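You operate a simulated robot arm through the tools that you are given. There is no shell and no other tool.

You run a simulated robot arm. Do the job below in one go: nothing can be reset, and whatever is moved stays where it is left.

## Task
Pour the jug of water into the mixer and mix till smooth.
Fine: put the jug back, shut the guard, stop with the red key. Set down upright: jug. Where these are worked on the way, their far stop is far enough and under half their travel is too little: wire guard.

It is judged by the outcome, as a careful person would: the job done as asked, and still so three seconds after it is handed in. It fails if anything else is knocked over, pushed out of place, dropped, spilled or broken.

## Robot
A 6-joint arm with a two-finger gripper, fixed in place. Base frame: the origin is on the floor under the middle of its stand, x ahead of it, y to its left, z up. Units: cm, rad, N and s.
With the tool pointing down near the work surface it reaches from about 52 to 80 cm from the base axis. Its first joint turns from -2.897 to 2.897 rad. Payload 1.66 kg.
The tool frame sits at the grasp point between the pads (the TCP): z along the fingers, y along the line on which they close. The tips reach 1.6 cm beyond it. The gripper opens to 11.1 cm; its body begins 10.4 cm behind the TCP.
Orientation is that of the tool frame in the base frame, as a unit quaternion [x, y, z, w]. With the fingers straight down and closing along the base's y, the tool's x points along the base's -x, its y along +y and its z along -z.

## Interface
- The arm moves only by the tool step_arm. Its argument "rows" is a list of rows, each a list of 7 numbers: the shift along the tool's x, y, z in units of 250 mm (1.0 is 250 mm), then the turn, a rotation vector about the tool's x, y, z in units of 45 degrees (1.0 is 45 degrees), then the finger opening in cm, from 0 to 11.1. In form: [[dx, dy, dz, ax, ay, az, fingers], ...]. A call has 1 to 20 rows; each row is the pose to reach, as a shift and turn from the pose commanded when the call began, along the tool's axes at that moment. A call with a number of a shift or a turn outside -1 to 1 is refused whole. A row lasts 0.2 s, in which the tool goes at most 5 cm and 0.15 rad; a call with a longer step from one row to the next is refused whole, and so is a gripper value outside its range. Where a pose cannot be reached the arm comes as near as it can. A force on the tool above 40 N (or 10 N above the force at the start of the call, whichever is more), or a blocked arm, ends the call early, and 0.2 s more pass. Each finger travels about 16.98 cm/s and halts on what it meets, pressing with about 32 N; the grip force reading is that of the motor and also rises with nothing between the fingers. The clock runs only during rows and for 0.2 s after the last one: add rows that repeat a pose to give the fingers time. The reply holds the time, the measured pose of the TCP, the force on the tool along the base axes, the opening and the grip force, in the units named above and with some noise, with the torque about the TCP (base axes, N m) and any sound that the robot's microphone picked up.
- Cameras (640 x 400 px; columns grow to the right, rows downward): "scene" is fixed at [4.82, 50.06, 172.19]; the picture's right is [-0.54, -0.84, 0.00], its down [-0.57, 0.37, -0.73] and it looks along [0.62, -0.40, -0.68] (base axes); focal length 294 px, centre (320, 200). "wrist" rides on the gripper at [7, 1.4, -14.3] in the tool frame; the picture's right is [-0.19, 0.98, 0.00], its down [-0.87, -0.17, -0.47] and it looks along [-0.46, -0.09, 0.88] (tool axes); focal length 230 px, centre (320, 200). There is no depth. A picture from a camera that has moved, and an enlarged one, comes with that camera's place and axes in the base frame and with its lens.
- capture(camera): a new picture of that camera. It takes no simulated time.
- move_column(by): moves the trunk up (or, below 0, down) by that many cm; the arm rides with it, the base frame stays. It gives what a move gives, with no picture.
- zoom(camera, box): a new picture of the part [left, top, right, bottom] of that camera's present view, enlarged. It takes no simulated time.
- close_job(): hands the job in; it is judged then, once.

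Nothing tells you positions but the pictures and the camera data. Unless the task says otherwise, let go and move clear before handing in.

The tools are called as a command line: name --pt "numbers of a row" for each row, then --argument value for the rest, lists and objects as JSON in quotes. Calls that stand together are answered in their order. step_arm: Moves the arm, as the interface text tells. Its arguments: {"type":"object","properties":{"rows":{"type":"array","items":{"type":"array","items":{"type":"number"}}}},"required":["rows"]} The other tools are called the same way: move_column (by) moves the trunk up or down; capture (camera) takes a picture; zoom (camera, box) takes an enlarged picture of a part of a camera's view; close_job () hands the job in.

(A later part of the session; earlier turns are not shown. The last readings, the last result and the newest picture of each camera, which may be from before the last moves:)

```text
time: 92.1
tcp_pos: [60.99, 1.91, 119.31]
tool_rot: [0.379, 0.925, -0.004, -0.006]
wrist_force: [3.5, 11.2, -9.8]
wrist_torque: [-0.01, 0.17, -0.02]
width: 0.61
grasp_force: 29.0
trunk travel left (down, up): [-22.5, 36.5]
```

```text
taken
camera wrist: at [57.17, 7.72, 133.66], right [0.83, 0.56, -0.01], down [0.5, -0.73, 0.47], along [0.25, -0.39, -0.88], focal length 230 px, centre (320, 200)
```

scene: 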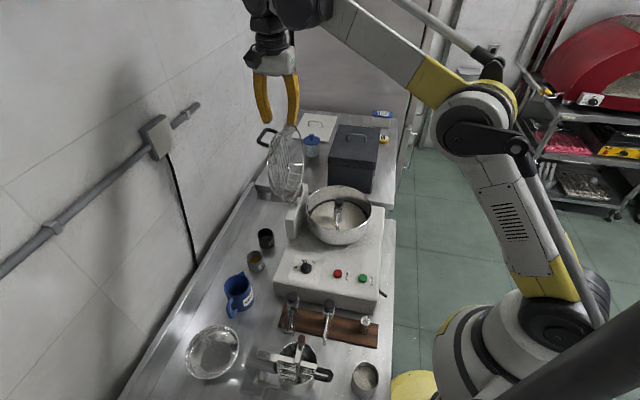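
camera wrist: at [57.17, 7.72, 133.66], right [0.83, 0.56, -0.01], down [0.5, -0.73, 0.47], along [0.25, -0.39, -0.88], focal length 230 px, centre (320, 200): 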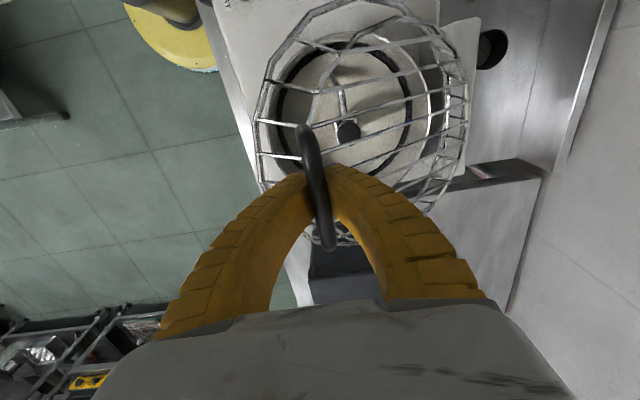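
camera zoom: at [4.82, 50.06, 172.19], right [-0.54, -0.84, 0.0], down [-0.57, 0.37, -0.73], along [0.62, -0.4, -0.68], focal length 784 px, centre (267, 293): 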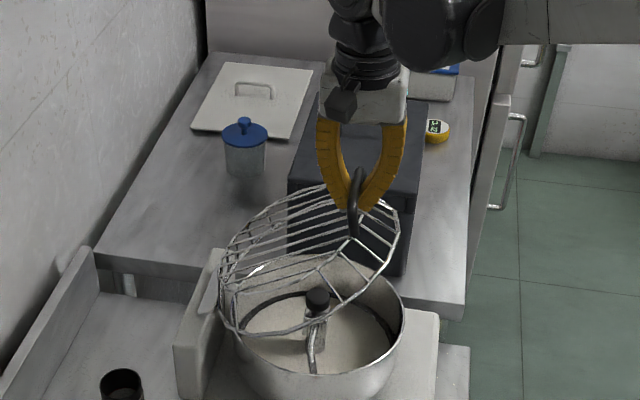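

Guard at about 30°. Lowering it the rest of the way gently.

step_arm --pt "0.005 -0.022 0.037 0 0 0 0" --pt "0.01 -0.05 0.075 0 0 0 0" --pt "0.01 -0.078 0.108 0 0 0 0" --pt "0.01 -0.106 0.142 0 0 0 0" --pt "0.01 -0.13 0.178 0 0 0 0" --pt "0.01 -0.155 0.215 0 0 0 0" --pt "0.01 -0.177 0.253 0 0 0 0" --pt "0.01 -0.198 0.292 0 0 0 0" --pt "0.01 -0.217 0.332 0 0 0 0"

zoom --camera "scene" --box '[280, 130, 420, 250]'

```text
time: 94.1
tcp_pos: [56.6, -1.97, 111.23]
tool_rot: [0.381, 0.925, -0.003, -0.005]
wrist_force: [4.8, 1.3, -2.2]
wrist_torque: [-0.01, 0.1, -0.02]
width: 0.58
grasp_force: 28.6
trunk travel left (down, up): [-22.5, 36.5]
```

```text
3.33 times, centred on (350, 190) of scene
camera zoom: at [4.82, 50.06, 172.19], right [-0.54, -0.84, 0.0], down [-0.57, 0.37, -0.73], along [0.62, -0.4, -0.68], focal length 980 px, centre (220, 233)
```

zoom: 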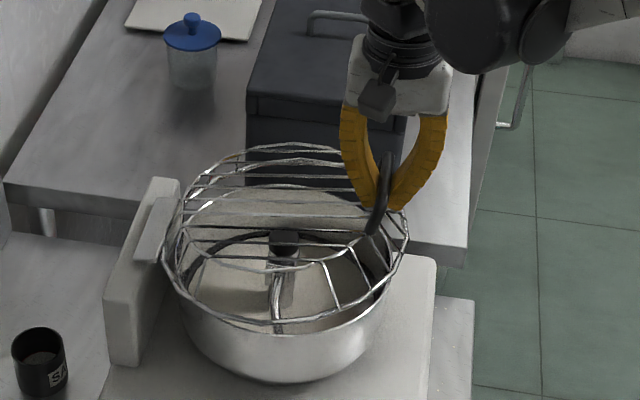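

step_arm --pt "0 -0.008 0.025 0 0 0 0" --pt "0 -0.014 0.05 0 0 0 0" --pt "0 -0.018 0.07 0 0 0 0" --pt "0 -0.02 0.085 0 0 0 0" --pt "0 -0.02 0.085 0 0 0 0"

zoom --camera "scene" --box '[280, 130, 420, 250]'

capture --camera "wrist"

```text
time: 95.3
tcp_pos: [56.18, -2.26, 109.28]
tool_rot: [0.381, 0.925, -0.004, -0.006]
wrist_force: [0.2, 0.3, 0.4]
wrist_torque: [0.0, -0.01, -0.02]
width: 0.0
grasp_force: 28.4
trunk travel left (down, up): [-22.5, 36.5]
```

```text
3.33 times, centred on (350, 190) of scene
camera zoom: at [4.82, 50.06, 172.19], right [-0.54, -0.84, 0.0], down [-0.57, 0.37, -0.73], along [0.62, -0.4, -0.68], focal length 980 px, centre (220, 233)
```

zoom: 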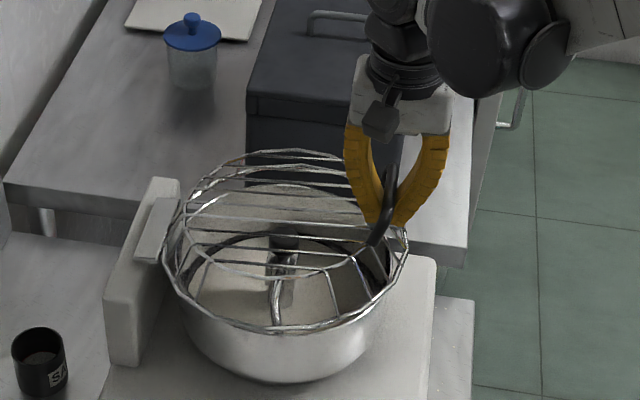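

```text
taken
camera wrist: at [52.44, 3.58, 123.47], right [0.83, 0.56, -0.01], down [0.5, -0.73, 0.47], along [0.26, -0.39, -0.88], focal length 230 px, centre (320, 200)
```

wrist: 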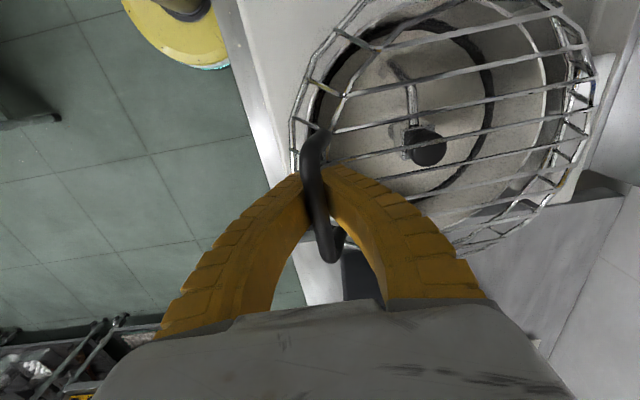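

step_arm --pt "0 -0.005 0.02 0 0 0 0" --pt "0 -0.01 0.04 0 0 0 0" --pt "0 -0.01 0.04 0 0 0 0"

zoom --camera "scene" --box '[260, 160, 420, 260]'

```text
time: 96.1
tcp_pos: [56.06, -2.55, 108.22]
tool_rot: [0.382, 0.924, -0.003, -0.005]
wrist_force: [-0.7, -0.7, -0.6]
wrist_torque: [0.02, -0.04, -0.02]
width: 0.6
grasp_force: 28.8
trunk travel left (down, up): [-22.5, 36.5]
```

```text
4.00 times, centred on (340, 210) of scene
camera zoom: at [4.82, 50.06, 172.19], right [-0.54, -0.84, 0.0], down [-0.57, 0.37, -0.73], along [0.62, -0.4, -0.68], focal length 1177 px, centre (240, 160)
```

zoom: 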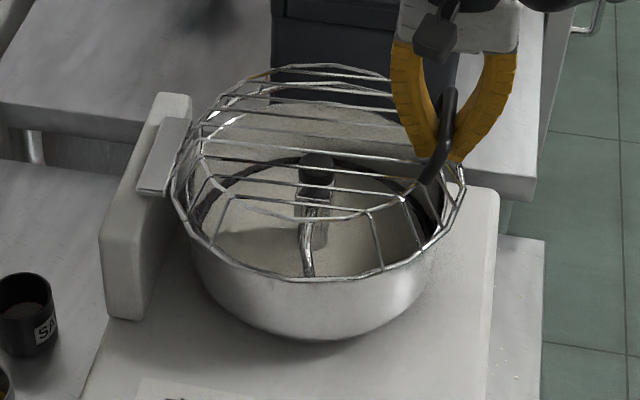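

step_arm --pt "0 -0.005 0.02 0 0 0 0" --pt "0 -0.008 0.04 0 0 0 0" --pt "0 -0.008 0.04 0 0 0 0"

zoom --camera "scene" --box '[260, 160, 420, 260]'

capture --camera "wrist"

```text
time: 96.9
tcp_pos: [56.03, -2.61, 107.34]
tool_rot: [0.381, 0.924, -0.004, -0.006]
wrist_force: [-1.4, -2.1, 0.8]
wrist_torque: [0.09, -0.11, 0.02]
width: 0.62
grasp_force: 28.6
trunk travel left (down, up): [-22.5, 36.5]
```

```text
4.00 times, centred on (340, 210) of scene
camera zoom: at [4.82, 50.06, 172.19], right [-0.54, -0.84, 0.0], down [-0.57, 0.37, -0.73], along [0.62, -0.4, -0.68], focal length 1177 px, centre (240, 160)
```

zoom: 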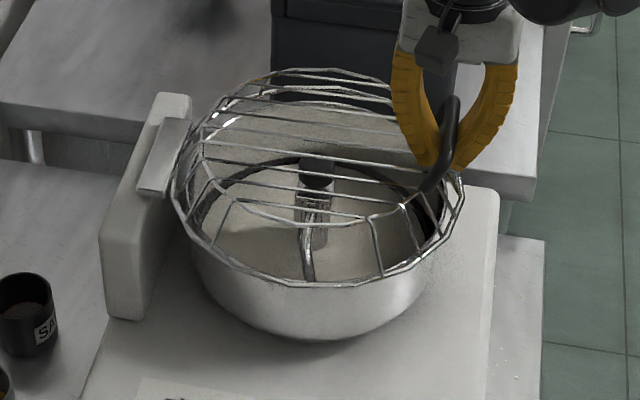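

```text
taken
camera wrist: at [52.12, 3.25, 121.49], right [0.83, 0.56, -0.01], down [0.5, -0.73, 0.47], along [0.26, -0.39, -0.88], focal length 230 px, centre (320, 200)
```

wrist: 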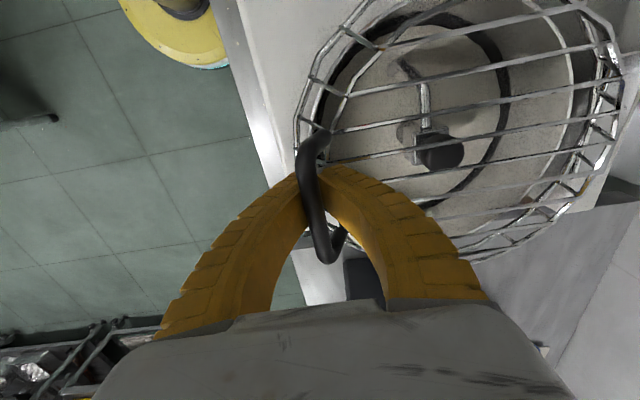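

The guard now matches its original shut position. Opening the fingers and lifting clear.

step_arm --pt "0 0 -0.02 0 0 0 1" --pt "0 0 -0.03 0 0 0 2" --pt "0 0 -0.03 0 0 0 3.5" --pt "0 0 -0.03 0 0 0 4" --pt "0 0 -0.03 0 0 0 4"

capture --camera "wrist"

zoom --camera "scene" --box '[260, 160, 420, 260]'

```text
time: 98.1
tcp_pos: [55.97, -2.7, 107.9]
tool_rot: [0.381, 0.925, -0.004, -0.005]
wrist_force: [0.3, -0.7, -0.2]
wrist_torque: [0.0, 0.0, -0.01]
width: 4.24
grasp_force: 1.7
trunk travel left (down, up): [-22.5, 36.5]
```

```text
taken
camera wrist: at [52.16, 3.29, 122.2], right [0.83, 0.56, -0.01], down [0.5, -0.73, 0.47], along [0.26, -0.39, -0.88], focal length 230 px, centre (320, 200)
```

wrist: 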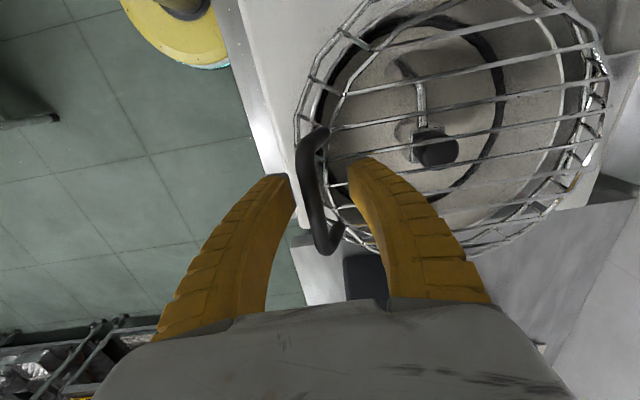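

```text
4.00 times, centred on (340, 210) of scene
camera zoom: at [4.82, 50.06, 172.19], right [-0.54, -0.84, 0.0], down [-0.57, 0.37, -0.73], along [0.62, -0.4, -0.68], focal length 1177 px, centre (240, 160)
```

zoom: 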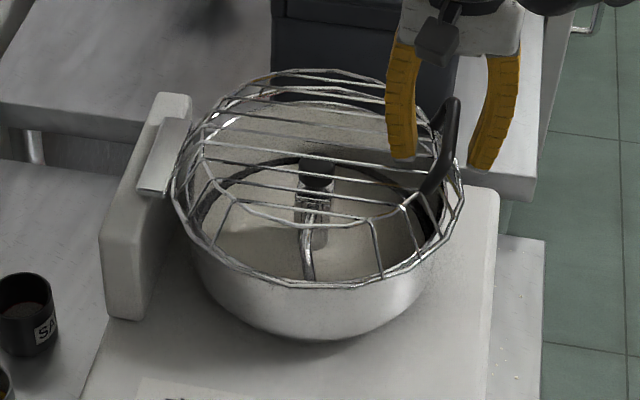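

The guard is shut. I rise clear, then fetch a look at the keys (green at about (40.9, 10.7, 90.4), red at about (46.5, 16.4, 90.6)).

step_arm --pt "0 0 -0.1 0 0 0 4" --pt "0 0 -0.24 0 0 0 4" --pt "0 0 -0.4 0 0 0 3" --pt "0 0 -0.56 0 0 0 1" --pt "0 0 -0.72 0 0 0 0" --pt "0 0 -0.8 0 0 0 0"

zoom --camera "scene" --box '[260, 160, 420, 260]'

```text
time: 99.5
tcp_pos: [56.14, -2.83, 128.01]
tool_rot: [0.381, 0.925, -0.003, -0.005]
wrist_force: [0.3, -0.2, -0.2]
wrist_torque: [-0.02, 0.0, 0.04]
width: 0.02
grasp_force: 28.0
trunk travel left (down, up): [-22.5, 36.5]
```

```text
4.00 times, centred on (340, 210) of scene
camera zoom: at [4.82, 50.06, 172.19], right [-0.54, -0.84, 0.0], down [-0.57, 0.37, -0.73], along [0.62, -0.4, -0.68], focal length 1177 px, centre (240, 160)
```

zoom: 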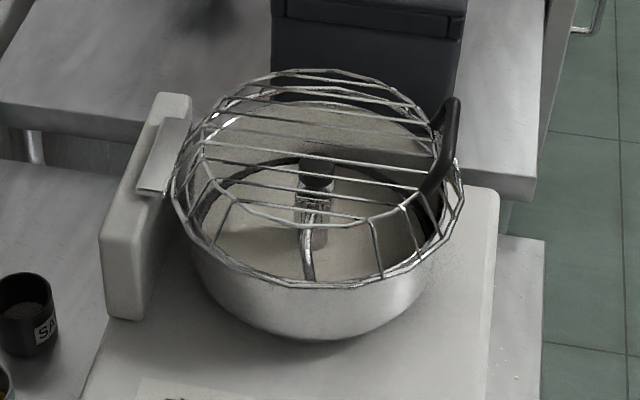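

step_arm --pt "0.117 -0.006 0 0 0 0 0" --pt "0.234 -0.013 0 0 0 0 0" --pt "0.351 -0.019 0 0 0 0 0" --pt "0.468 -0.026 0 0 0 0 0" --pt "0.585 -0.032 0 0 0 0 0" --pt "0.702 -0.039 0 0 0 0 0" --pt "0.818 -0.045 0 0 0 0 0"

capture --camera "scene"

capture --camera "wrist"

```text
time: 101.1
tcp_pos: [40.75, 11.01, 128.0]
tool_rot: [0.381, 0.925, -0.004, -0.006]
wrist_force: [-1.0, -0.5, -0.3]
wrist_torque: [0.01, -0.02, -0.01]
width: 0.0
grasp_force: 28.6
trunk travel left (down, up): [-22.5, 36.5]
```

```text
taken
```

scene: 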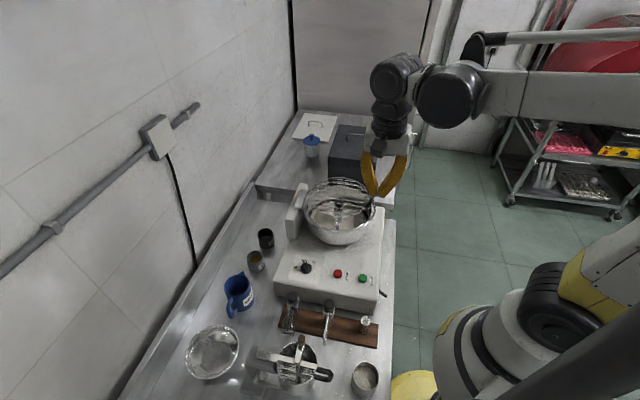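

```text
taken
camera wrist: at [36.94, 16.8, 142.26], right [0.83, 0.56, -0.01], down [0.5, -0.73, 0.47], along [0.26, -0.39, -0.88], focal length 230 px, centre (320, 200)
```

wrist: 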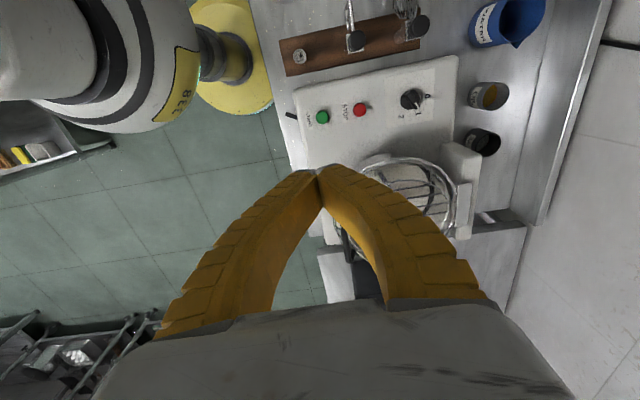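

move_column --by -20

capture --camera "wrist"

capture --camera "scene"

```text
time: 103.2
tcp_pos: [40.79, 10.93, 108.08]
tool_rot: [0.381, 0.925, -0.003, -0.005]
wrist_force: [-0.4, 0.7, 0.2]
wrist_torque: [0.02, 0.01, -0.03]
width: 0.01
grasp_force: 28.8
trunk travel left (down, up): [-2.5, 56.5]
```

```text
taken
camera wrist: at [37.02, 16.78, 122.26], right [0.83, 0.56, -0.01], down [0.5, -0.73, 0.47], along [0.26, -0.39, -0.88], focal length 230 px, centre (320, 200)
```

wrist: 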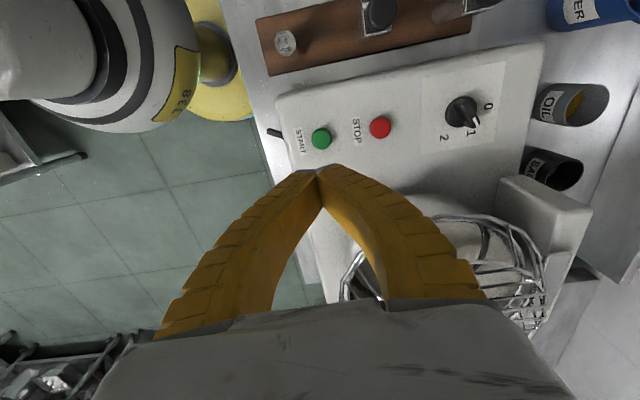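

```text
taken
```

scene: 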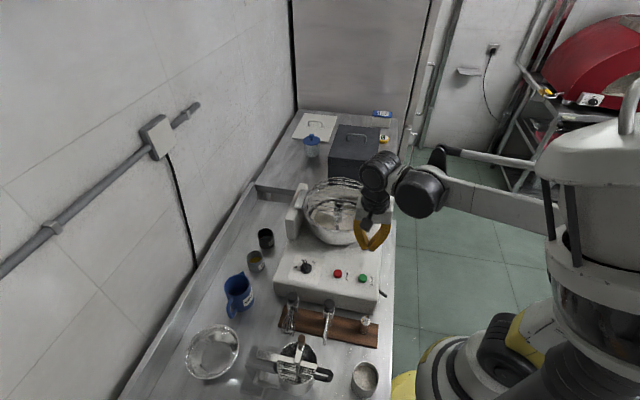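

zoom --camera "wrist" --box '[270, 90, 410, 190]'

```text
4.00 times, centred on (340, 140) of wrist
camera zoom: at [37.02, 16.78, 122.26], right [0.83, 0.56, -0.01], down [0.5, -0.73, 0.47], along [0.26, -0.39, -0.88], focal length 920 px, centre (240, 440)
```

zoom: 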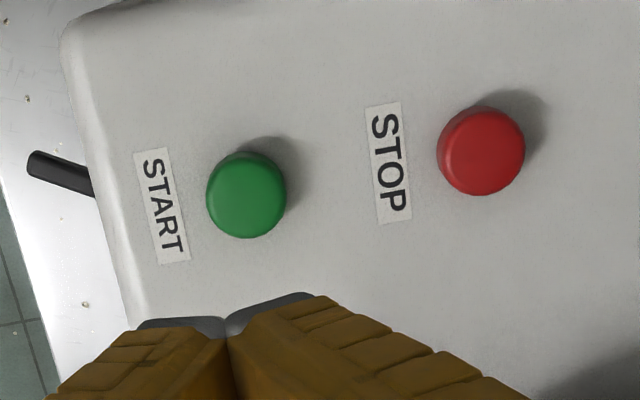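

The closed fingertips are right above the green START key. Descending to just above it.

step_arm --pt "-0.005 0 0.12 0 0 0 0" --pt "-0.01 0.001 0.26 0 0 0 0" --pt "-0.015 0.002 0.4 0 0 0 0" --pt "-0.015 0.003 0.5 0 0 0 0" --pt "-0.015 0.003 0.56 0 0 0 0"

capture --camera "wrist"

zoom --camera "scene" --box '[300, 180, 420, 310]'

```text
time: 104.4
tcp_pos: [40.97, 10.67, 94.06]
tool_rot: [0.381, 0.925, -0.004, -0.004]
wrist_force: [-0.7, 0.5, -0.6]
wrist_torque: [0.03, 0.02, 0.02]
width: 0.01
grasp_force: 28.2
trunk travel left (down, up): [-2.5, 56.5]
```

```text
taken
camera wrist: at [37.24, 16.49, 108.34], right [0.83, 0.56, -0.01], down [0.5, -0.73, 0.47], along [0.26, -0.39, -0.88], focal length 230 px, centre (320, 200)
```

wrist: 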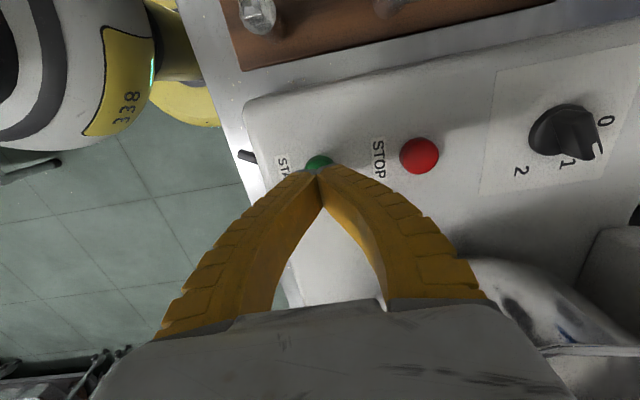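

```text
3.08 times, centred on (360, 245) of scene
camera zoom: at [4.82, 50.06, 172.19], right [-0.54, -0.84, 0.0], down [-0.57, 0.37, -0.73], along [0.62, -0.4, -0.68], focal length 905 px, centre (197, 62)
```

zoom: 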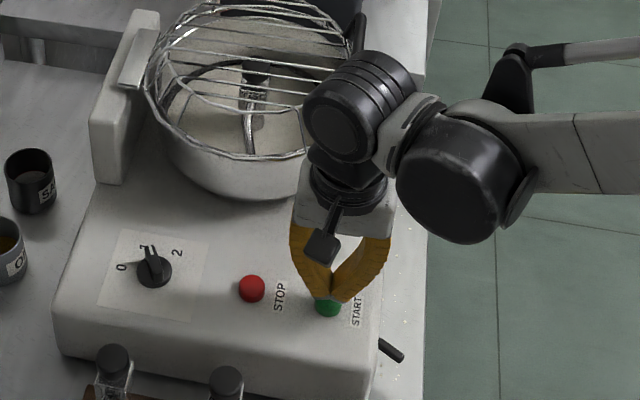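

step_arm --pt "0 0 0.04 0 0 0 0" --pt "0 0 0.065 0 0 0 0" --pt "0 0 0.075 0 0 0 0" --pt "0 0 0.085 0 0 0 0" --pt "0 0 0.093 0 0 0 0" --pt "0 0 0.1 0 0 0 0"

capture --camera "wrist"

zoom --camera "scene" --box '[300, 180, 420, 310]'

```text
time: 105.8
tcp_pos: [40.97, 10.66, 91.58]
tool_rot: [0.381, 0.925, -0.004, -0.005]
wrist_force: [3.1, -2.3, 10.9]
wrist_torque: [-0.06, -0.04, 0.01]
width: 0.61
grasp_force: 28.7
trunk travel left (down, up): [-2.5, 56.5]
heard: click
```

```text
taken
camera wrist: at [37.14, 16.51, 105.77], right [0.83, 0.56, -0.01], down [0.5, -0.73, 0.47], along [0.26, -0.39, -0.88], focal length 230 px, centre (320, 200)
```

wrist: 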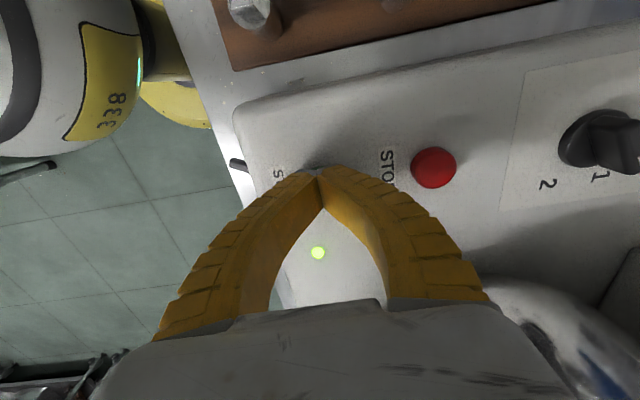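

```text
3.08 times, centred on (360, 245) of scene
camera zoom: at [4.82, 50.06, 172.19], right [-0.54, -0.84, 0.0], down [-0.57, 0.37, -0.73], along [0.62, -0.4, -0.68], focal length 905 px, centre (197, 62)
```

zoom: 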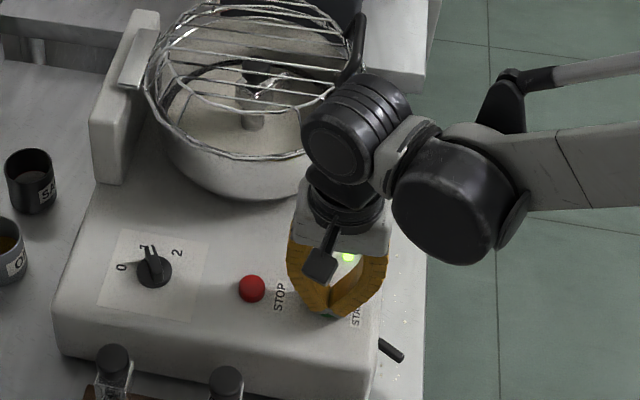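

A click, a green lamp is lit and the hook has begun turning. Releasing the key and moving over towards the STOP key while watching the bowl.

step_arm --pt "0 0 -0.06 0 0 0 0" --pt "0 0 -0.16 0 0 0 0" --pt "0 0 -0.26 0 0 0 0" --pt "0 0 -0.3 0 0 0 0"

zoom --camera "scene" --box '[280, 170, 400, 290]'

capture --camera "wrist"

```text
time: 106.8
tcp_pos: [40.93, 10.63, 99.17]
tool_rot: [0.381, 0.924, -0.003, -0.005]
wrist_force: [-0.6, 0.2, -0.2]
wrist_torque: [-0.01, -0.01, 0.0]
width: 0.0
grasp_force: 29.2
trunk travel left (down, up): [-2.5, 56.5]
```

```text
3.33 times, centred on (340, 230) of scene
camera zoom: at [4.82, 50.06, 172.19], right [-0.54, -0.84, 0.0], down [-0.57, 0.37, -0.73], along [0.62, -0.4, -0.68], focal length 980 px, centre (253, 100)
```

zoom: 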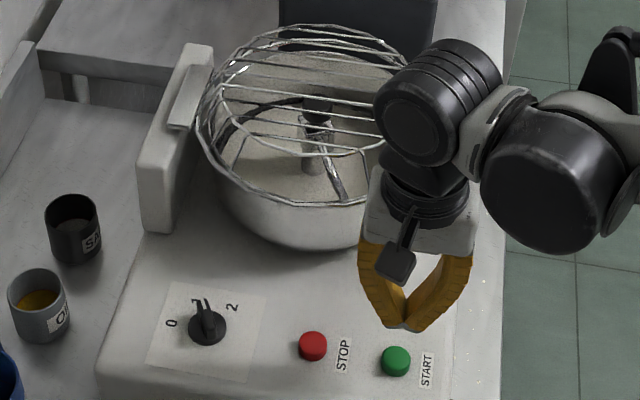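

```text
taken
camera wrist: at [37.12, 16.57, 113.25], right [0.83, 0.56, -0.01], down [0.5, -0.73, 0.47], along [0.26, -0.39, -0.88], focal length 230 px, centre (320, 200)
```

wrist: 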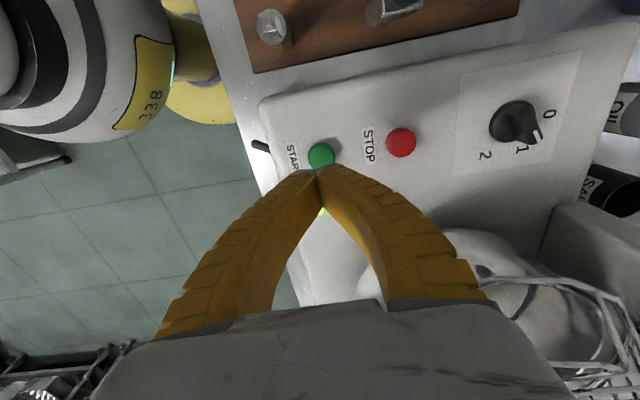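

step_arm --pt "0 0.08 0 0 0 0 0" --pt "0.002 0.18 0 0 0 0 0" --pt "0.004 0.28 0 0 0 0 0" --pt "0.004 0.321 0 0 0 0 0"

zoom --camera "scene" --box '[280, 165, 400, 265]'

capture --camera "wrist"

```text
time: 107.8
tcp_pos: [46.68, 16.6, 99.04]
tool_rot: [0.382, 0.924, -0.003, -0.005]
wrist_force: [0.1, 0.6, -0.2]
wrist_torque: [-0.02, -0.01, 0.01]
width: 0.0
grasp_force: 29.0
trunk travel left (down, up): [-2.5, 56.5]
```

```text
4.00 times, centred on (340, 215) of scene
camera zoom: at [4.82, 50.06, 172.19], right [-0.54, -0.84, 0.0], down [-0.57, 0.37, -0.73], along [0.62, -0.4, -0.68], focal length 1177 px, centre (240, 140)
```

zoom: 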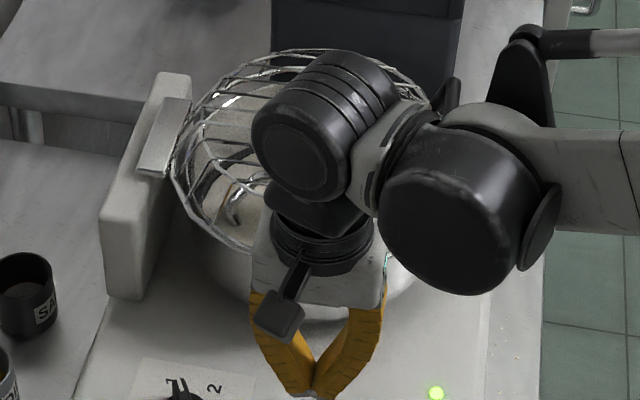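

```text
taken
camera wrist: at [42.81, 22.42, 113.16], right [0.83, 0.56, -0.01], down [0.5, -0.73, 0.47], along [0.26, -0.39, -0.88], focal length 230 px, centre (320, 200)
```

wrist: 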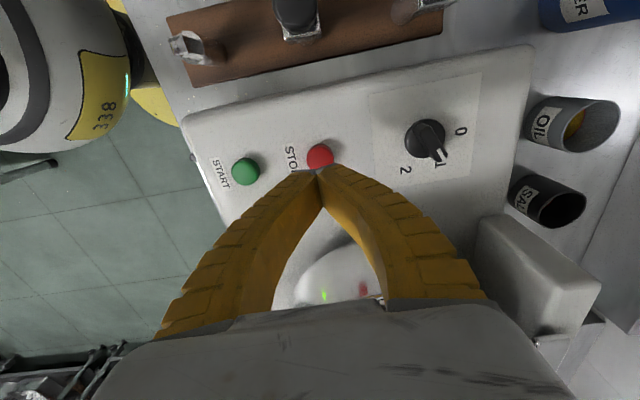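

The wrist blocks the bowl from here, so I'll step back to the START side where the scene camera can see the dough.

step_arm --pt "0 -0.08 0 0 0 0 0" --pt "0 -0.2 0 0 0 0 0" --pt "0 -0.34 0 0 0 0 0" --pt "0 -0.42 0 0 0 0 0"

zoom --camera "scene" --box '[290, 170, 390, 250]'

```text
time: 108.8
tcp_pos: [39.18, 9.03, 99.07]
tool_rot: [0.38, 0.925, -0.003, -0.005]
wrist_force: [0.3, 0.1, 0.7]
wrist_torque: [-0.01, -0.02, -0.03]
width: 0.01
grasp_force: 28.3
trunk travel left (down, up): [-2.5, 56.5]
```

```text
5.00 times, centred on (340, 210) of scene
camera zoom: at [4.82, 50.06, 172.19], right [-0.54, -0.84, 0.0], down [-0.57, 0.37, -0.73], along [0.62, -0.4, -0.68], focal length 1471 px, centre (220, 150)
```

zoom: 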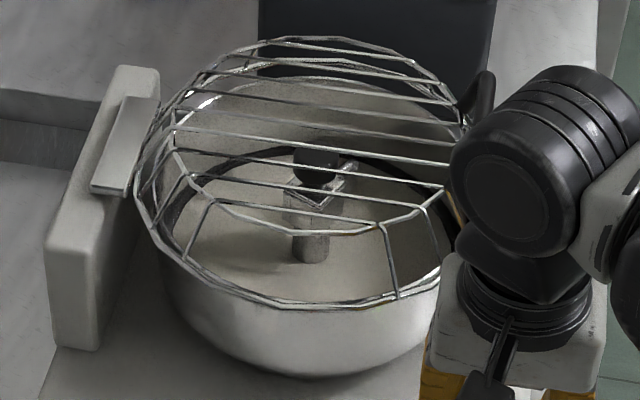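

The bowl is visible now. I'll let it mix and check the surface regularly.

step_arm --pt "0 0 0 0 0 0 0" --pt "0 0 0 0 0 0 0" --pt "0 0 0 0 0 0 0" --pt "0 0 0 0 0 0 0" --pt "0 0 0 0 0 0 0" --pt "0 0 0 0 0 0 0" --pt "0 0 0 0 0 0 0" --pt "0 0 0 0 0 0 0" --pt "0 0 0 0 0 0 0" --pt "0 0 0 0 0 0 0"

zoom --camera "scene" --box '[290, 170, 390, 250]'

```text
time: 111.0
tcp_pos: [39.15, 9.09, 99.07]
tool_rot: [0.381, 0.925, -0.004, -0.006]
wrist_force: [0.3, 0.1, -0.8]
wrist_torque: [0.02, 0.04, -0.01]
width: 0.01
grasp_force: 28.3
trunk travel left (down, up): [-2.5, 56.5]
```

```text
5.00 times, centred on (340, 210) of scene
camera zoom: at [4.82, 50.06, 172.19], right [-0.54, -0.84, 0.0], down [-0.57, 0.37, -0.73], along [0.62, -0.4, -0.68], focal length 1471 px, centre (220, 150)
```

zoom: 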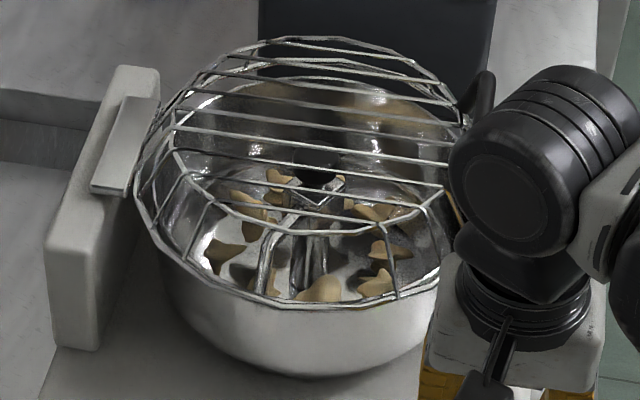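

It's at the shaggy-lumps stage now. Continuing in short checks.

step_arm --pt "0 0 0 0 0 0 0" --pt "0 0 0 0 0 0 0" --pt "0 0 0 0 0 0 0" --pt "0 0 0 0 0 0 0" --pt "0 0 0 0 0 0 0" --pt "0 0 0 0 0 0 0" --pt "0 0 0 0 0 0 0"

zoom --camera "scene" --box '[290, 170, 390, 250]'

```text
time: 112.6
tcp_pos: [39.15, 8.96, 99.02]
tool_rot: [0.381, 0.925, -0.004, -0.006]
wrist_force: [0.6, -1.0, -0.1]
wrist_torque: [-0.02, -0.02, -0.02]
width: 0.01
grasp_force: 28.4
trunk travel left (down, up): [-2.5, 56.5]
```

```text
5.00 times, centred on (340, 210) of scene
camera zoom: at [4.82, 50.06, 172.19], right [-0.54, -0.84, 0.0], down [-0.57, 0.37, -0.73], along [0.62, -0.4, -0.68], focal length 1471 px, centre (220, 150)
```

zoom: 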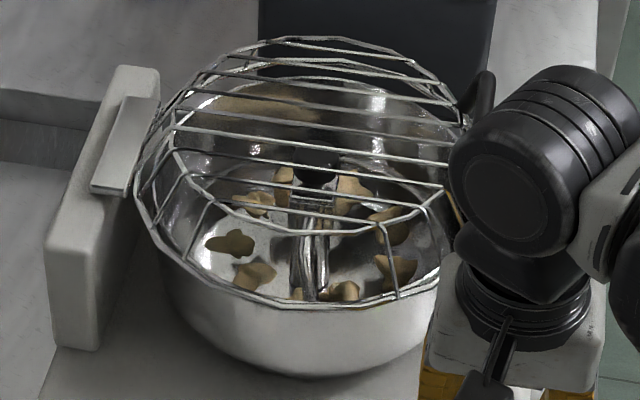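

step_arm --pt "0 0 0 0 0 0 0" --pt "0 0 0 0 0 0 0" --pt "0 0 0 0 0 0 0" --pt "0 0 0 0 0 0 0" --pt "0 0 0 0 0 0 0" --pt "0 0 0 0 0 0 0"

zoom --camera "scene" --box '[290, 170, 390, 250]'

```text
time: 114.0
tcp_pos: [39.19, 9.11, 99.03]
tool_rot: [0.381, 0.925, -0.003, -0.006]
wrist_force: [-0.1, -0.1, -0.2]
wrist_torque: [0.02, -0.03, -0.01]
width: 0.01
grasp_force: 28.2
trunk travel left (down, up): [-2.5, 56.5]
```

```text
5.00 times, centred on (340, 210) of scene
camera zoom: at [4.82, 50.06, 172.19], right [-0.54, -0.84, 0.0], down [-0.57, 0.37, -0.73], along [0.62, -0.4, -0.68], focal length 1471 px, centre (220, 150)
```

zoom: 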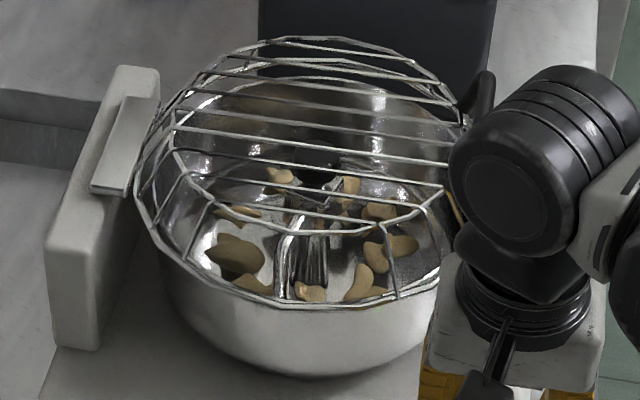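

step_arm --pt "0 0 0 0 0 0 0" --pt "0 0 0 0 0 0 0" --pt "0 0 0 0 0 0 0" --pt "0 0 0 0 0 0 0" --pt "0 0 0 0 0 0 0" --pt "0 0 0 0 0 0 0" --pt "0 0 0 0 0 0 0" --pt "0 0 0 0 0 0 0"

zoom --camera "scene" --box '[290, 170, 390, 250]'

```text
time: 115.8
tcp_pos: [39.16, 9.13, 99.1]
tool_rot: [0.38, 0.925, -0.004, -0.006]
wrist_force: [0.2, 0.4, -0.2]
wrist_torque: [-0.01, 0.0, 0.0]
width: 0.0
grasp_force: 28.6
trunk travel left (down, up): [-2.5, 56.5]
```

```text
5.00 times, centred on (340, 210) of scene
camera zoom: at [4.82, 50.06, 172.19], right [-0.54, -0.84, 0.0], down [-0.57, 0.37, -0.73], along [0.62, -0.4, -0.68], focal length 1471 px, centre (220, 150)
```

zoom: 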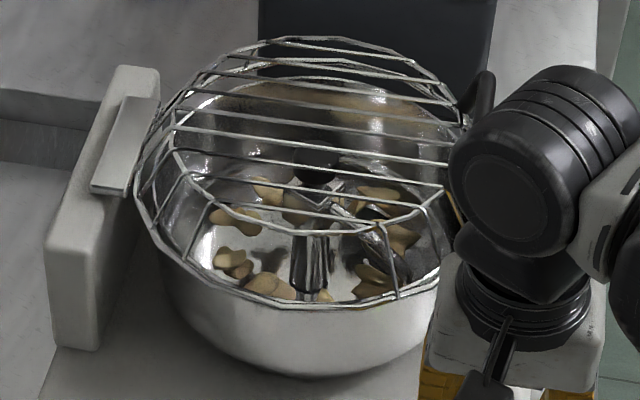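

Still lumpy; keep mixing.

step_arm --pt "0 0 0 0 0 0 0" --pt "0 0 0 0 0 0 0" --pt "0 0 0 0 0 0 0" --pt "0 0 0 0 0 0 0" --pt "0 0 0 0 0 0 0" --pt "0 0 0 0 0 0 0" --pt "0 0 0 0 0 0 0" --pt "0 0 0 0 0 0 0"

zoom --camera "scene" --box '[290, 170, 390, 250]'

```text
time: 117.6
tcp_pos: [39.29, 8.89, 99.08]
tool_rot: [0.381, 0.925, -0.003, -0.005]
wrist_force: [-1.4, 0.8, 0.8]
wrist_torque: [0.01, -0.02, -0.01]
width: 0.0
grasp_force: 28.8
trunk travel left (down, up): [-2.5, 56.5]
```

```text
5.00 times, centred on (340, 210) of scene
camera zoom: at [4.82, 50.06, 172.19], right [-0.54, -0.84, 0.0], down [-0.57, 0.37, -0.73], along [0.62, -0.4, -0.68], focal length 1471 px, centre (220, 150)
```

zoom: 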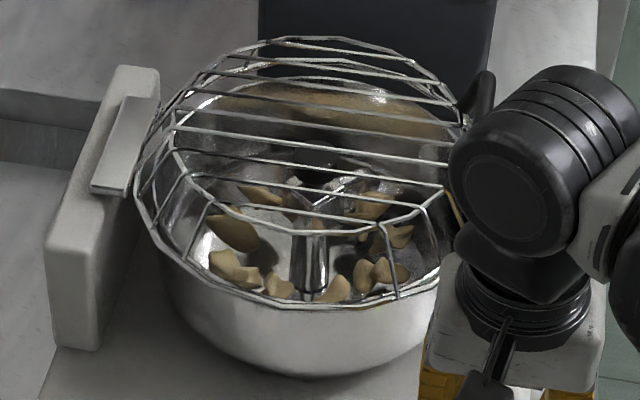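

step_arm --pt "0 0 0 0 0 0 0" --pt "0 0 0 0 0 0 0" --pt "0 0 0 0 0 0 0" --pt "0 0 0 0 0 0 0" --pt "0 0 0 0 0 0 0" --pt "0 0 0 0 0 0 0" --pt "0 0 0 0 0 0 0" --pt "0 0 0 0 0 0 0"

zoom --camera "scene" --box '[290, 170, 390, 250]'

```text
time: 119.4
tcp_pos: [39.18, 8.95, 99.03]
tool_rot: [0.381, 0.925, -0.004, -0.006]
wrist_force: [0.3, 0.3, 0.4]
wrist_torque: [0.01, 0.0, -0.02]
width: 0.0
grasp_force: 28.8
trunk travel left (down, up): [-2.5, 56.5]
```

```text
5.00 times, centred on (340, 210) of scene
camera zoom: at [4.82, 50.06, 172.19], right [-0.54, -0.84, 0.0], down [-0.57, 0.37, -0.73], along [0.62, -0.4, -0.68], focal length 1471 px, centre (220, 150)
```

zoom: 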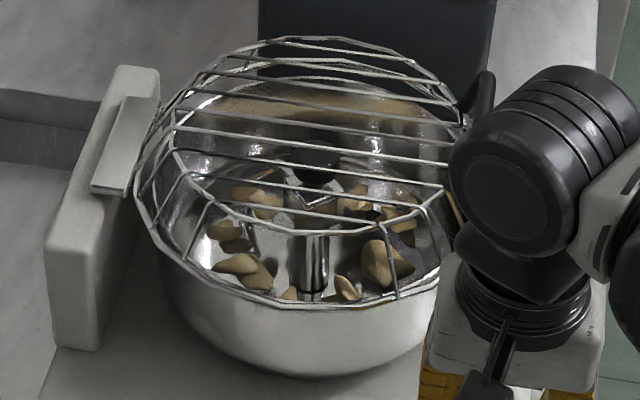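

step_arm --pt "0 0 0 0 0 0 0" --pt "0 0 0 0 0 0 0" --pt "0 0 0 0 0 0 0" --pt "0 0 0 0 0 0 0" --pt "0 0 0 0 0 0 0" --pt "0 0 0 0 0 0 0" --pt "0 0 0 0 0 0 0" --pt "0 0 0 0 0 0 0"

zoom --camera "scene" --box '[290, 170, 390, 250]'

```text
time: 121.2
tcp_pos: [39.33, 9.0, 99.04]
tool_rot: [0.38, 0.925, -0.004, -0.006]
wrist_force: [0.5, 0.6, -0.6]
wrist_torque: [0.01, 0.0, 0.01]
width: 0.01
grasp_force: 28.1
trunk travel left (down, up): [-2.5, 56.5]
```

```text
5.00 times, centred on (340, 210) of scene
camera zoom: at [4.82, 50.06, 172.19], right [-0.54, -0.84, 0.0], down [-0.57, 0.37, -0.73], along [0.62, -0.4, -0.68], focal length 1471 px, centre (220, 150)
```

zoom: 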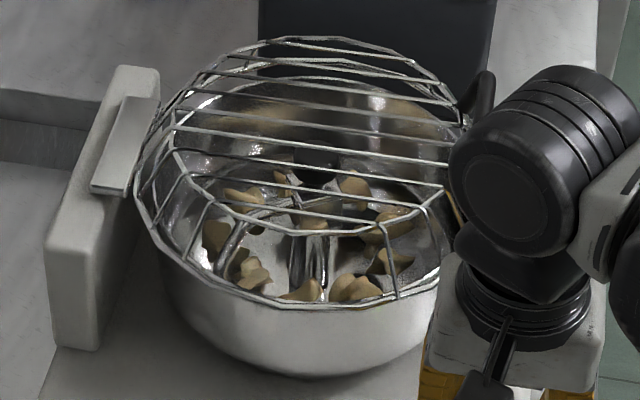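

step_arm --pt "0 0 0 0 0 0 0" --pt "0 0 0 0 0 0 0" --pt "0 0 0 0 0 0 0" --pt "0 0 0 0 0 0 0" --pt "0 0 0 0 0 0 0" --pt "0 0 0 0 0 0 0" --pt "0 0 0 0 0 0 0" --pt "0 0 0 0 0 0 0"

zoom --camera "scene" --box '[290, 170, 390, 250]'

```text
time: 123.0
tcp_pos: [39.23, 9.07, 98.97]
tool_rot: [0.38, 0.925, -0.003, -0.005]
wrist_force: [0.0, 1.3, -0.1]
wrist_torque: [0.02, -0.02, 0.03]
width: 0.0
grasp_force: 28.6
trunk travel left (down, up): [-2.5, 56.5]
```

```text
5.00 times, centred on (340, 210) of scene
camera zoom: at [4.82, 50.06, 172.19], right [-0.54, -0.84, 0.0], down [-0.57, 0.37, -0.73], along [0.62, -0.4, -0.68], focal length 1471 px, centre (220, 150)
```

zoom: 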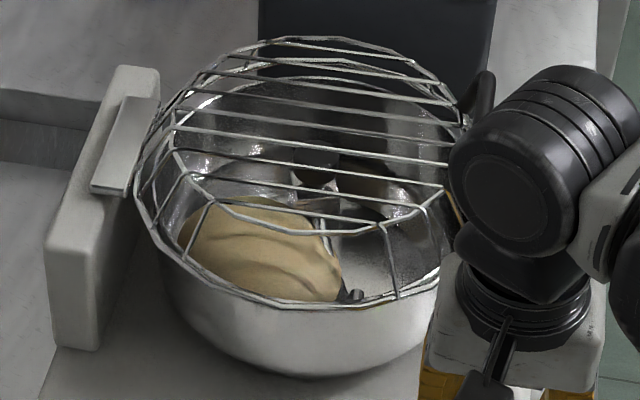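

A single dough ball has formed. I'll zoom in to judge whether it is smooth yet.

zoom --camera "scene" --box '[310, 195, 370, 240]'

```text
8.89 times, centred on (340, 218) of scene
camera zoom: at [4.82, 50.06, 172.19], right [-0.54, -0.84, 0.0], down [-0.57, 0.37, -0.73], along [0.62, -0.4, -0.68], focal length 2615 px, centre (142, 44)
```

zoom: 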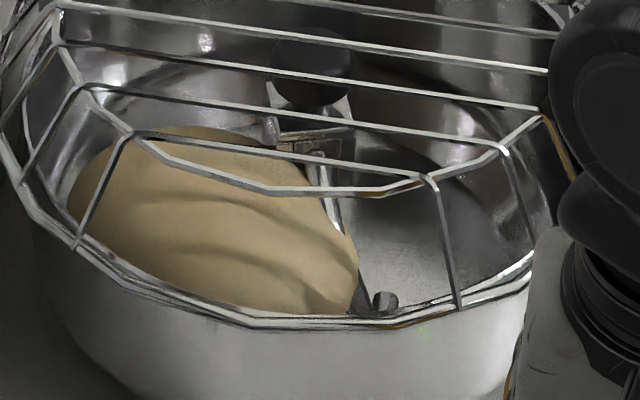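

It's one coherent ball with a smooth skin. I move over the STOP key now and check it once more there.

step_arm --pt "0 0.14 0 0 0 0 0" --pt "0 0.3 0.05 0 0 0 0" --pt "0 0.41 0.13 0 0 0 0" --pt "0 0.41 0.18 0 0 0 0"

zoom --camera "scene" --box '[290, 170, 390, 250]'

capture --camera "wrist"

```text
time: 124.0
tcp_pos: [46.38, 16.37, 94.26]
tool_rot: [0.381, 0.924, -0.003, -0.004]
wrist_force: [-1.0, -0.1, 0.0]
wrist_torque: [-0.01, 0.01, 0.0]
width: 0.0
grasp_force: 29.0
trunk travel left (down, up): [-2.5, 56.5]
```

```text
5.00 times, centred on (340, 210) of scene
camera zoom: at [4.82, 50.06, 172.19], right [-0.54, -0.84, 0.0], down [-0.57, 0.37, -0.73], along [0.62, -0.4, -0.68], focal length 1471 px, centre (220, 150)
```

zoom: 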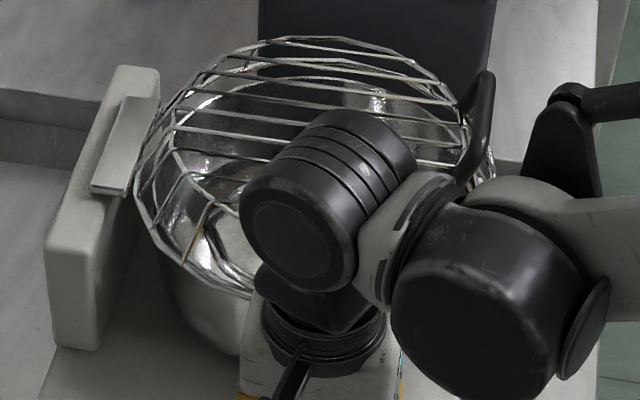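

```text
taken
camera wrist: at [42.55, 22.24, 108.63], right [0.83, 0.56, -0.01], down [0.5, -0.73, 0.47], along [0.25, -0.39, -0.88], focal length 230 px, centre (320, 200)
```

wrist: 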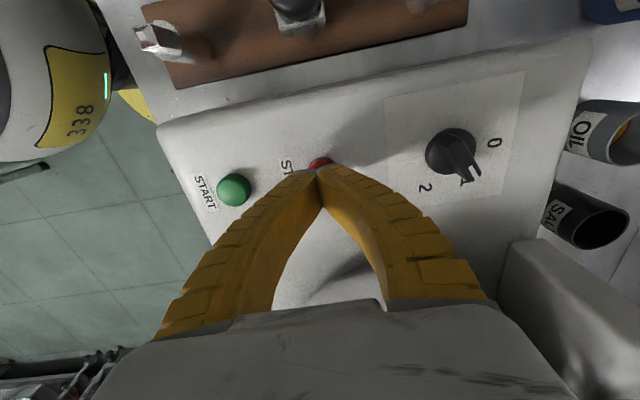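

Stopping now and inspecting at rest is safe, since I could restart if it isn't smooth. Pressing red.

step_arm --pt "0 0 0.045 0 0 0 0" --pt "0 0 0.075 0 0 0 0" --pt "0 0 0.09 0 0 0 0" --pt "0 0 0.102 0 0 0 0" --pt "0 0 0.11 0 0 0 0"

capture --camera "wrist"

```text
time: 125.2
tcp_pos: [46.34, 16.26, 91.81]
tool_rot: [0.381, 0.925, -0.003, -0.005]
wrist_force: [0.0, 2.2, 4.8]
wrist_torque: [0.02, 0.02, -0.01]
width: 0.6
grasp_force: 29.0
trunk travel left (down, up): [-2.5, 56.5]
heard: click
```

```text
taken
camera wrist: at [42.53, 22.16, 105.95], right [0.83, 0.56, -0.01], down [0.5, -0.73, 0.47], along [0.26, -0.39, -0.88], focal length 230 px, centre (320, 200)
```

wrist: 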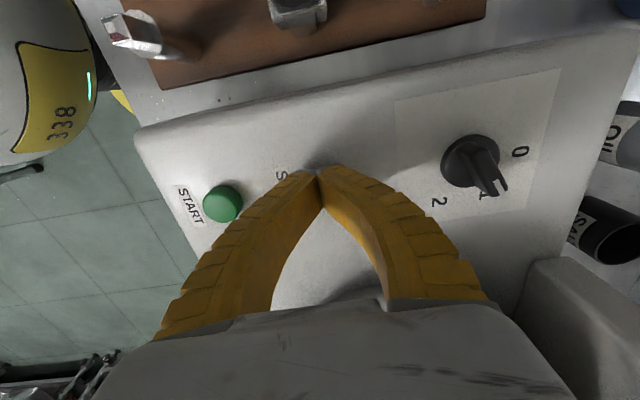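

Click heard. Lifting off and stepping aside to check that it has stopped and how the dough looks.

step_arm --pt "0 0 -0.06 0 0 0 0" --pt "0 0 -0.16 0 0 0 0" --pt "0 -0.1 -0.3 0 0 0 0" --pt "0 -0.24 -0.4 0 0 0 0" --pt "0 -0.38 -0.5 0 0 0 0" --pt "0 -0.5 -0.55 0 0 0 0"

zoom --camera "scene" --box '[290, 170, 390, 250]'

capture --camera "scene"

```text
time: 126.6
tcp_pos: [37.46, 7.4, 105.63]
tool_rot: [0.38, 0.925, -0.003, -0.005]
wrist_force: [-0.1, -0.3, -0.3]
wrist_torque: [-0.03, -0.03, -0.01]
width: 0.0
grasp_force: 28.2
trunk travel left (down, up): [-2.5, 56.5]
```

```text
5.00 times, centred on (340, 210) of scene
camera zoom: at [4.82, 50.06, 172.19], right [-0.54, -0.84, 0.0], down [-0.57, 0.37, -0.73], along [0.62, -0.4, -0.68], focal length 1471 px, centre (220, 150)
```

zoom: 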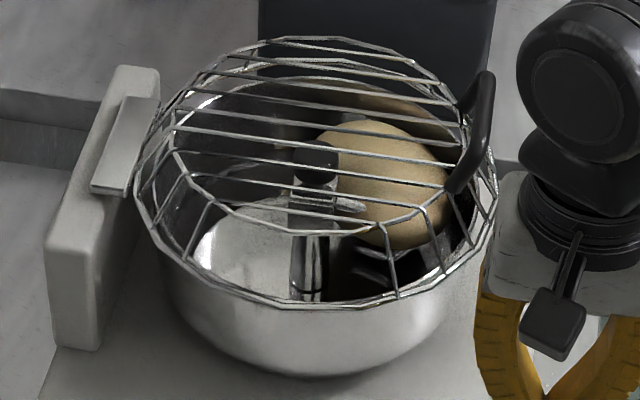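

```text
taken
```

scene: 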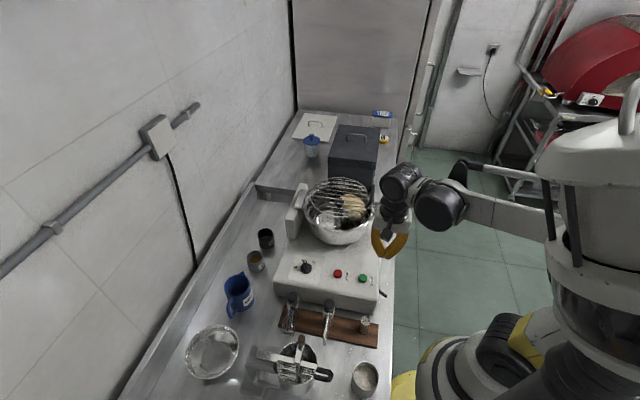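

The dough is a smooth round ball. I'll zoom in on it and the panel, and confirm nothing is turning.

zoom --camera "scene" --box '[310, 180, 380, 240]'

step_arm --pt "0 -0.04 -0.06 0 0 0 0" --pt "0 -0.08 -0.14 0 0 0 0" --pt "0 -0.1 -0.24 0 0 0 0" --pt "0 -0.1 -0.36 0 0 0 0" --pt "0 -0.1 -0.48 0 0 0 1" --pt "0 -0.1 -0.6 0 0 0 3"

zoom --camera "scene" --box '[310, 180, 380, 240]'

zoom --camera "scene" --box '[270, 230, 400, 320]'

capture --camera "wrist"

```text
6.67 times, centred on (345, 210) of scene
camera zoom: at [4.82, 50.06, 172.19], right [-0.54, -0.84, 0.0], down [-0.57, 0.37, -0.73], along [0.62, -0.4, -0.68], focal length 1961 px, centre (153, 133)
```

zoom: 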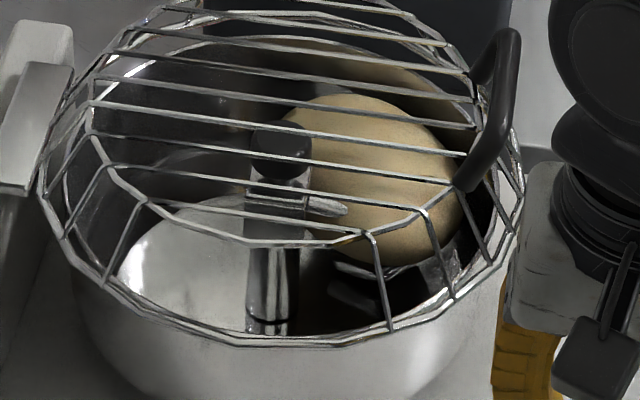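

```text
time: 128.0
tcp_pos: [36.07, 5.54, 120.47]
tool_rot: [0.381, 0.925, -0.004, -0.006]
wrist_force: [-0.4, -0.1, -0.3]
wrist_torque: [-0.01, -0.01, 0.02]
width: 3.25
grasp_force: 2.5
trunk travel left (down, up): [-2.5, 56.5]
```

```text
6.67 times, centred on (345, 210) of scene
camera zoom: at [4.82, 50.06, 172.19], right [-0.54, -0.84, 0.0], down [-0.57, 0.37, -0.73], along [0.62, -0.4, -0.68], focal length 1961 px, centre (153, 133)
```

zoom: 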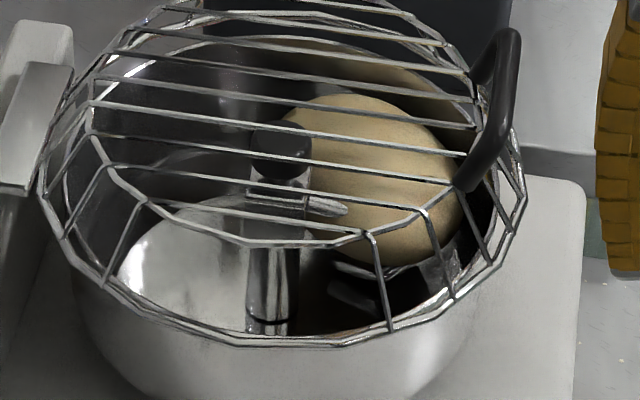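

```text
4.44 times, centred on (335, 275) of scene
camera zoom: at [4.82, 50.06, 172.19], right [-0.54, -0.84, 0.0], down [-0.57, 0.37, -0.73], along [0.62, -0.4, -0.68], focal length 1307 px, centre (253, -133)
```

zoom: 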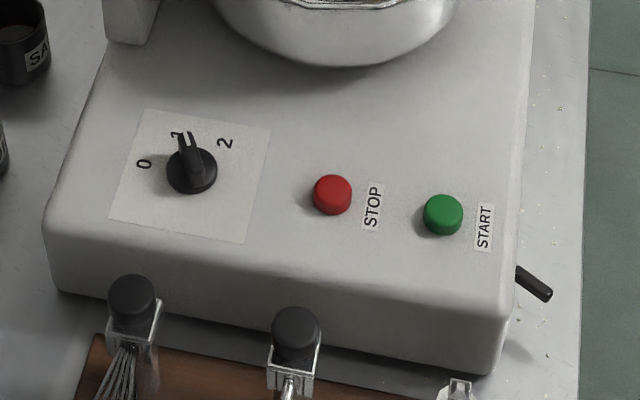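

```text
taken
camera wrist: at [32.33, 11.46, 134.77], right [0.83, 0.56, -0.01], down [0.5, -0.73, 0.47], along [0.26, -0.39, -0.88], focal length 230 px, centre (320, 200)
```

wrist: 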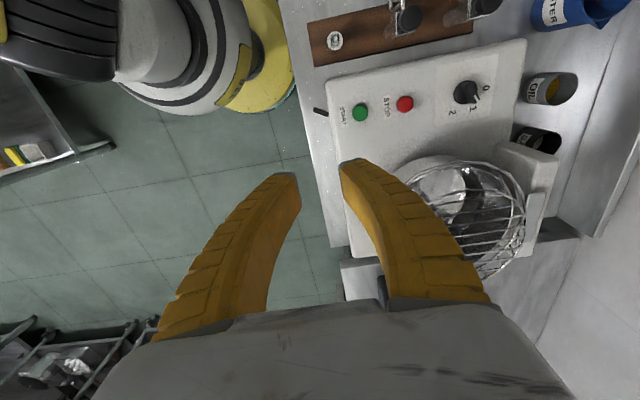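

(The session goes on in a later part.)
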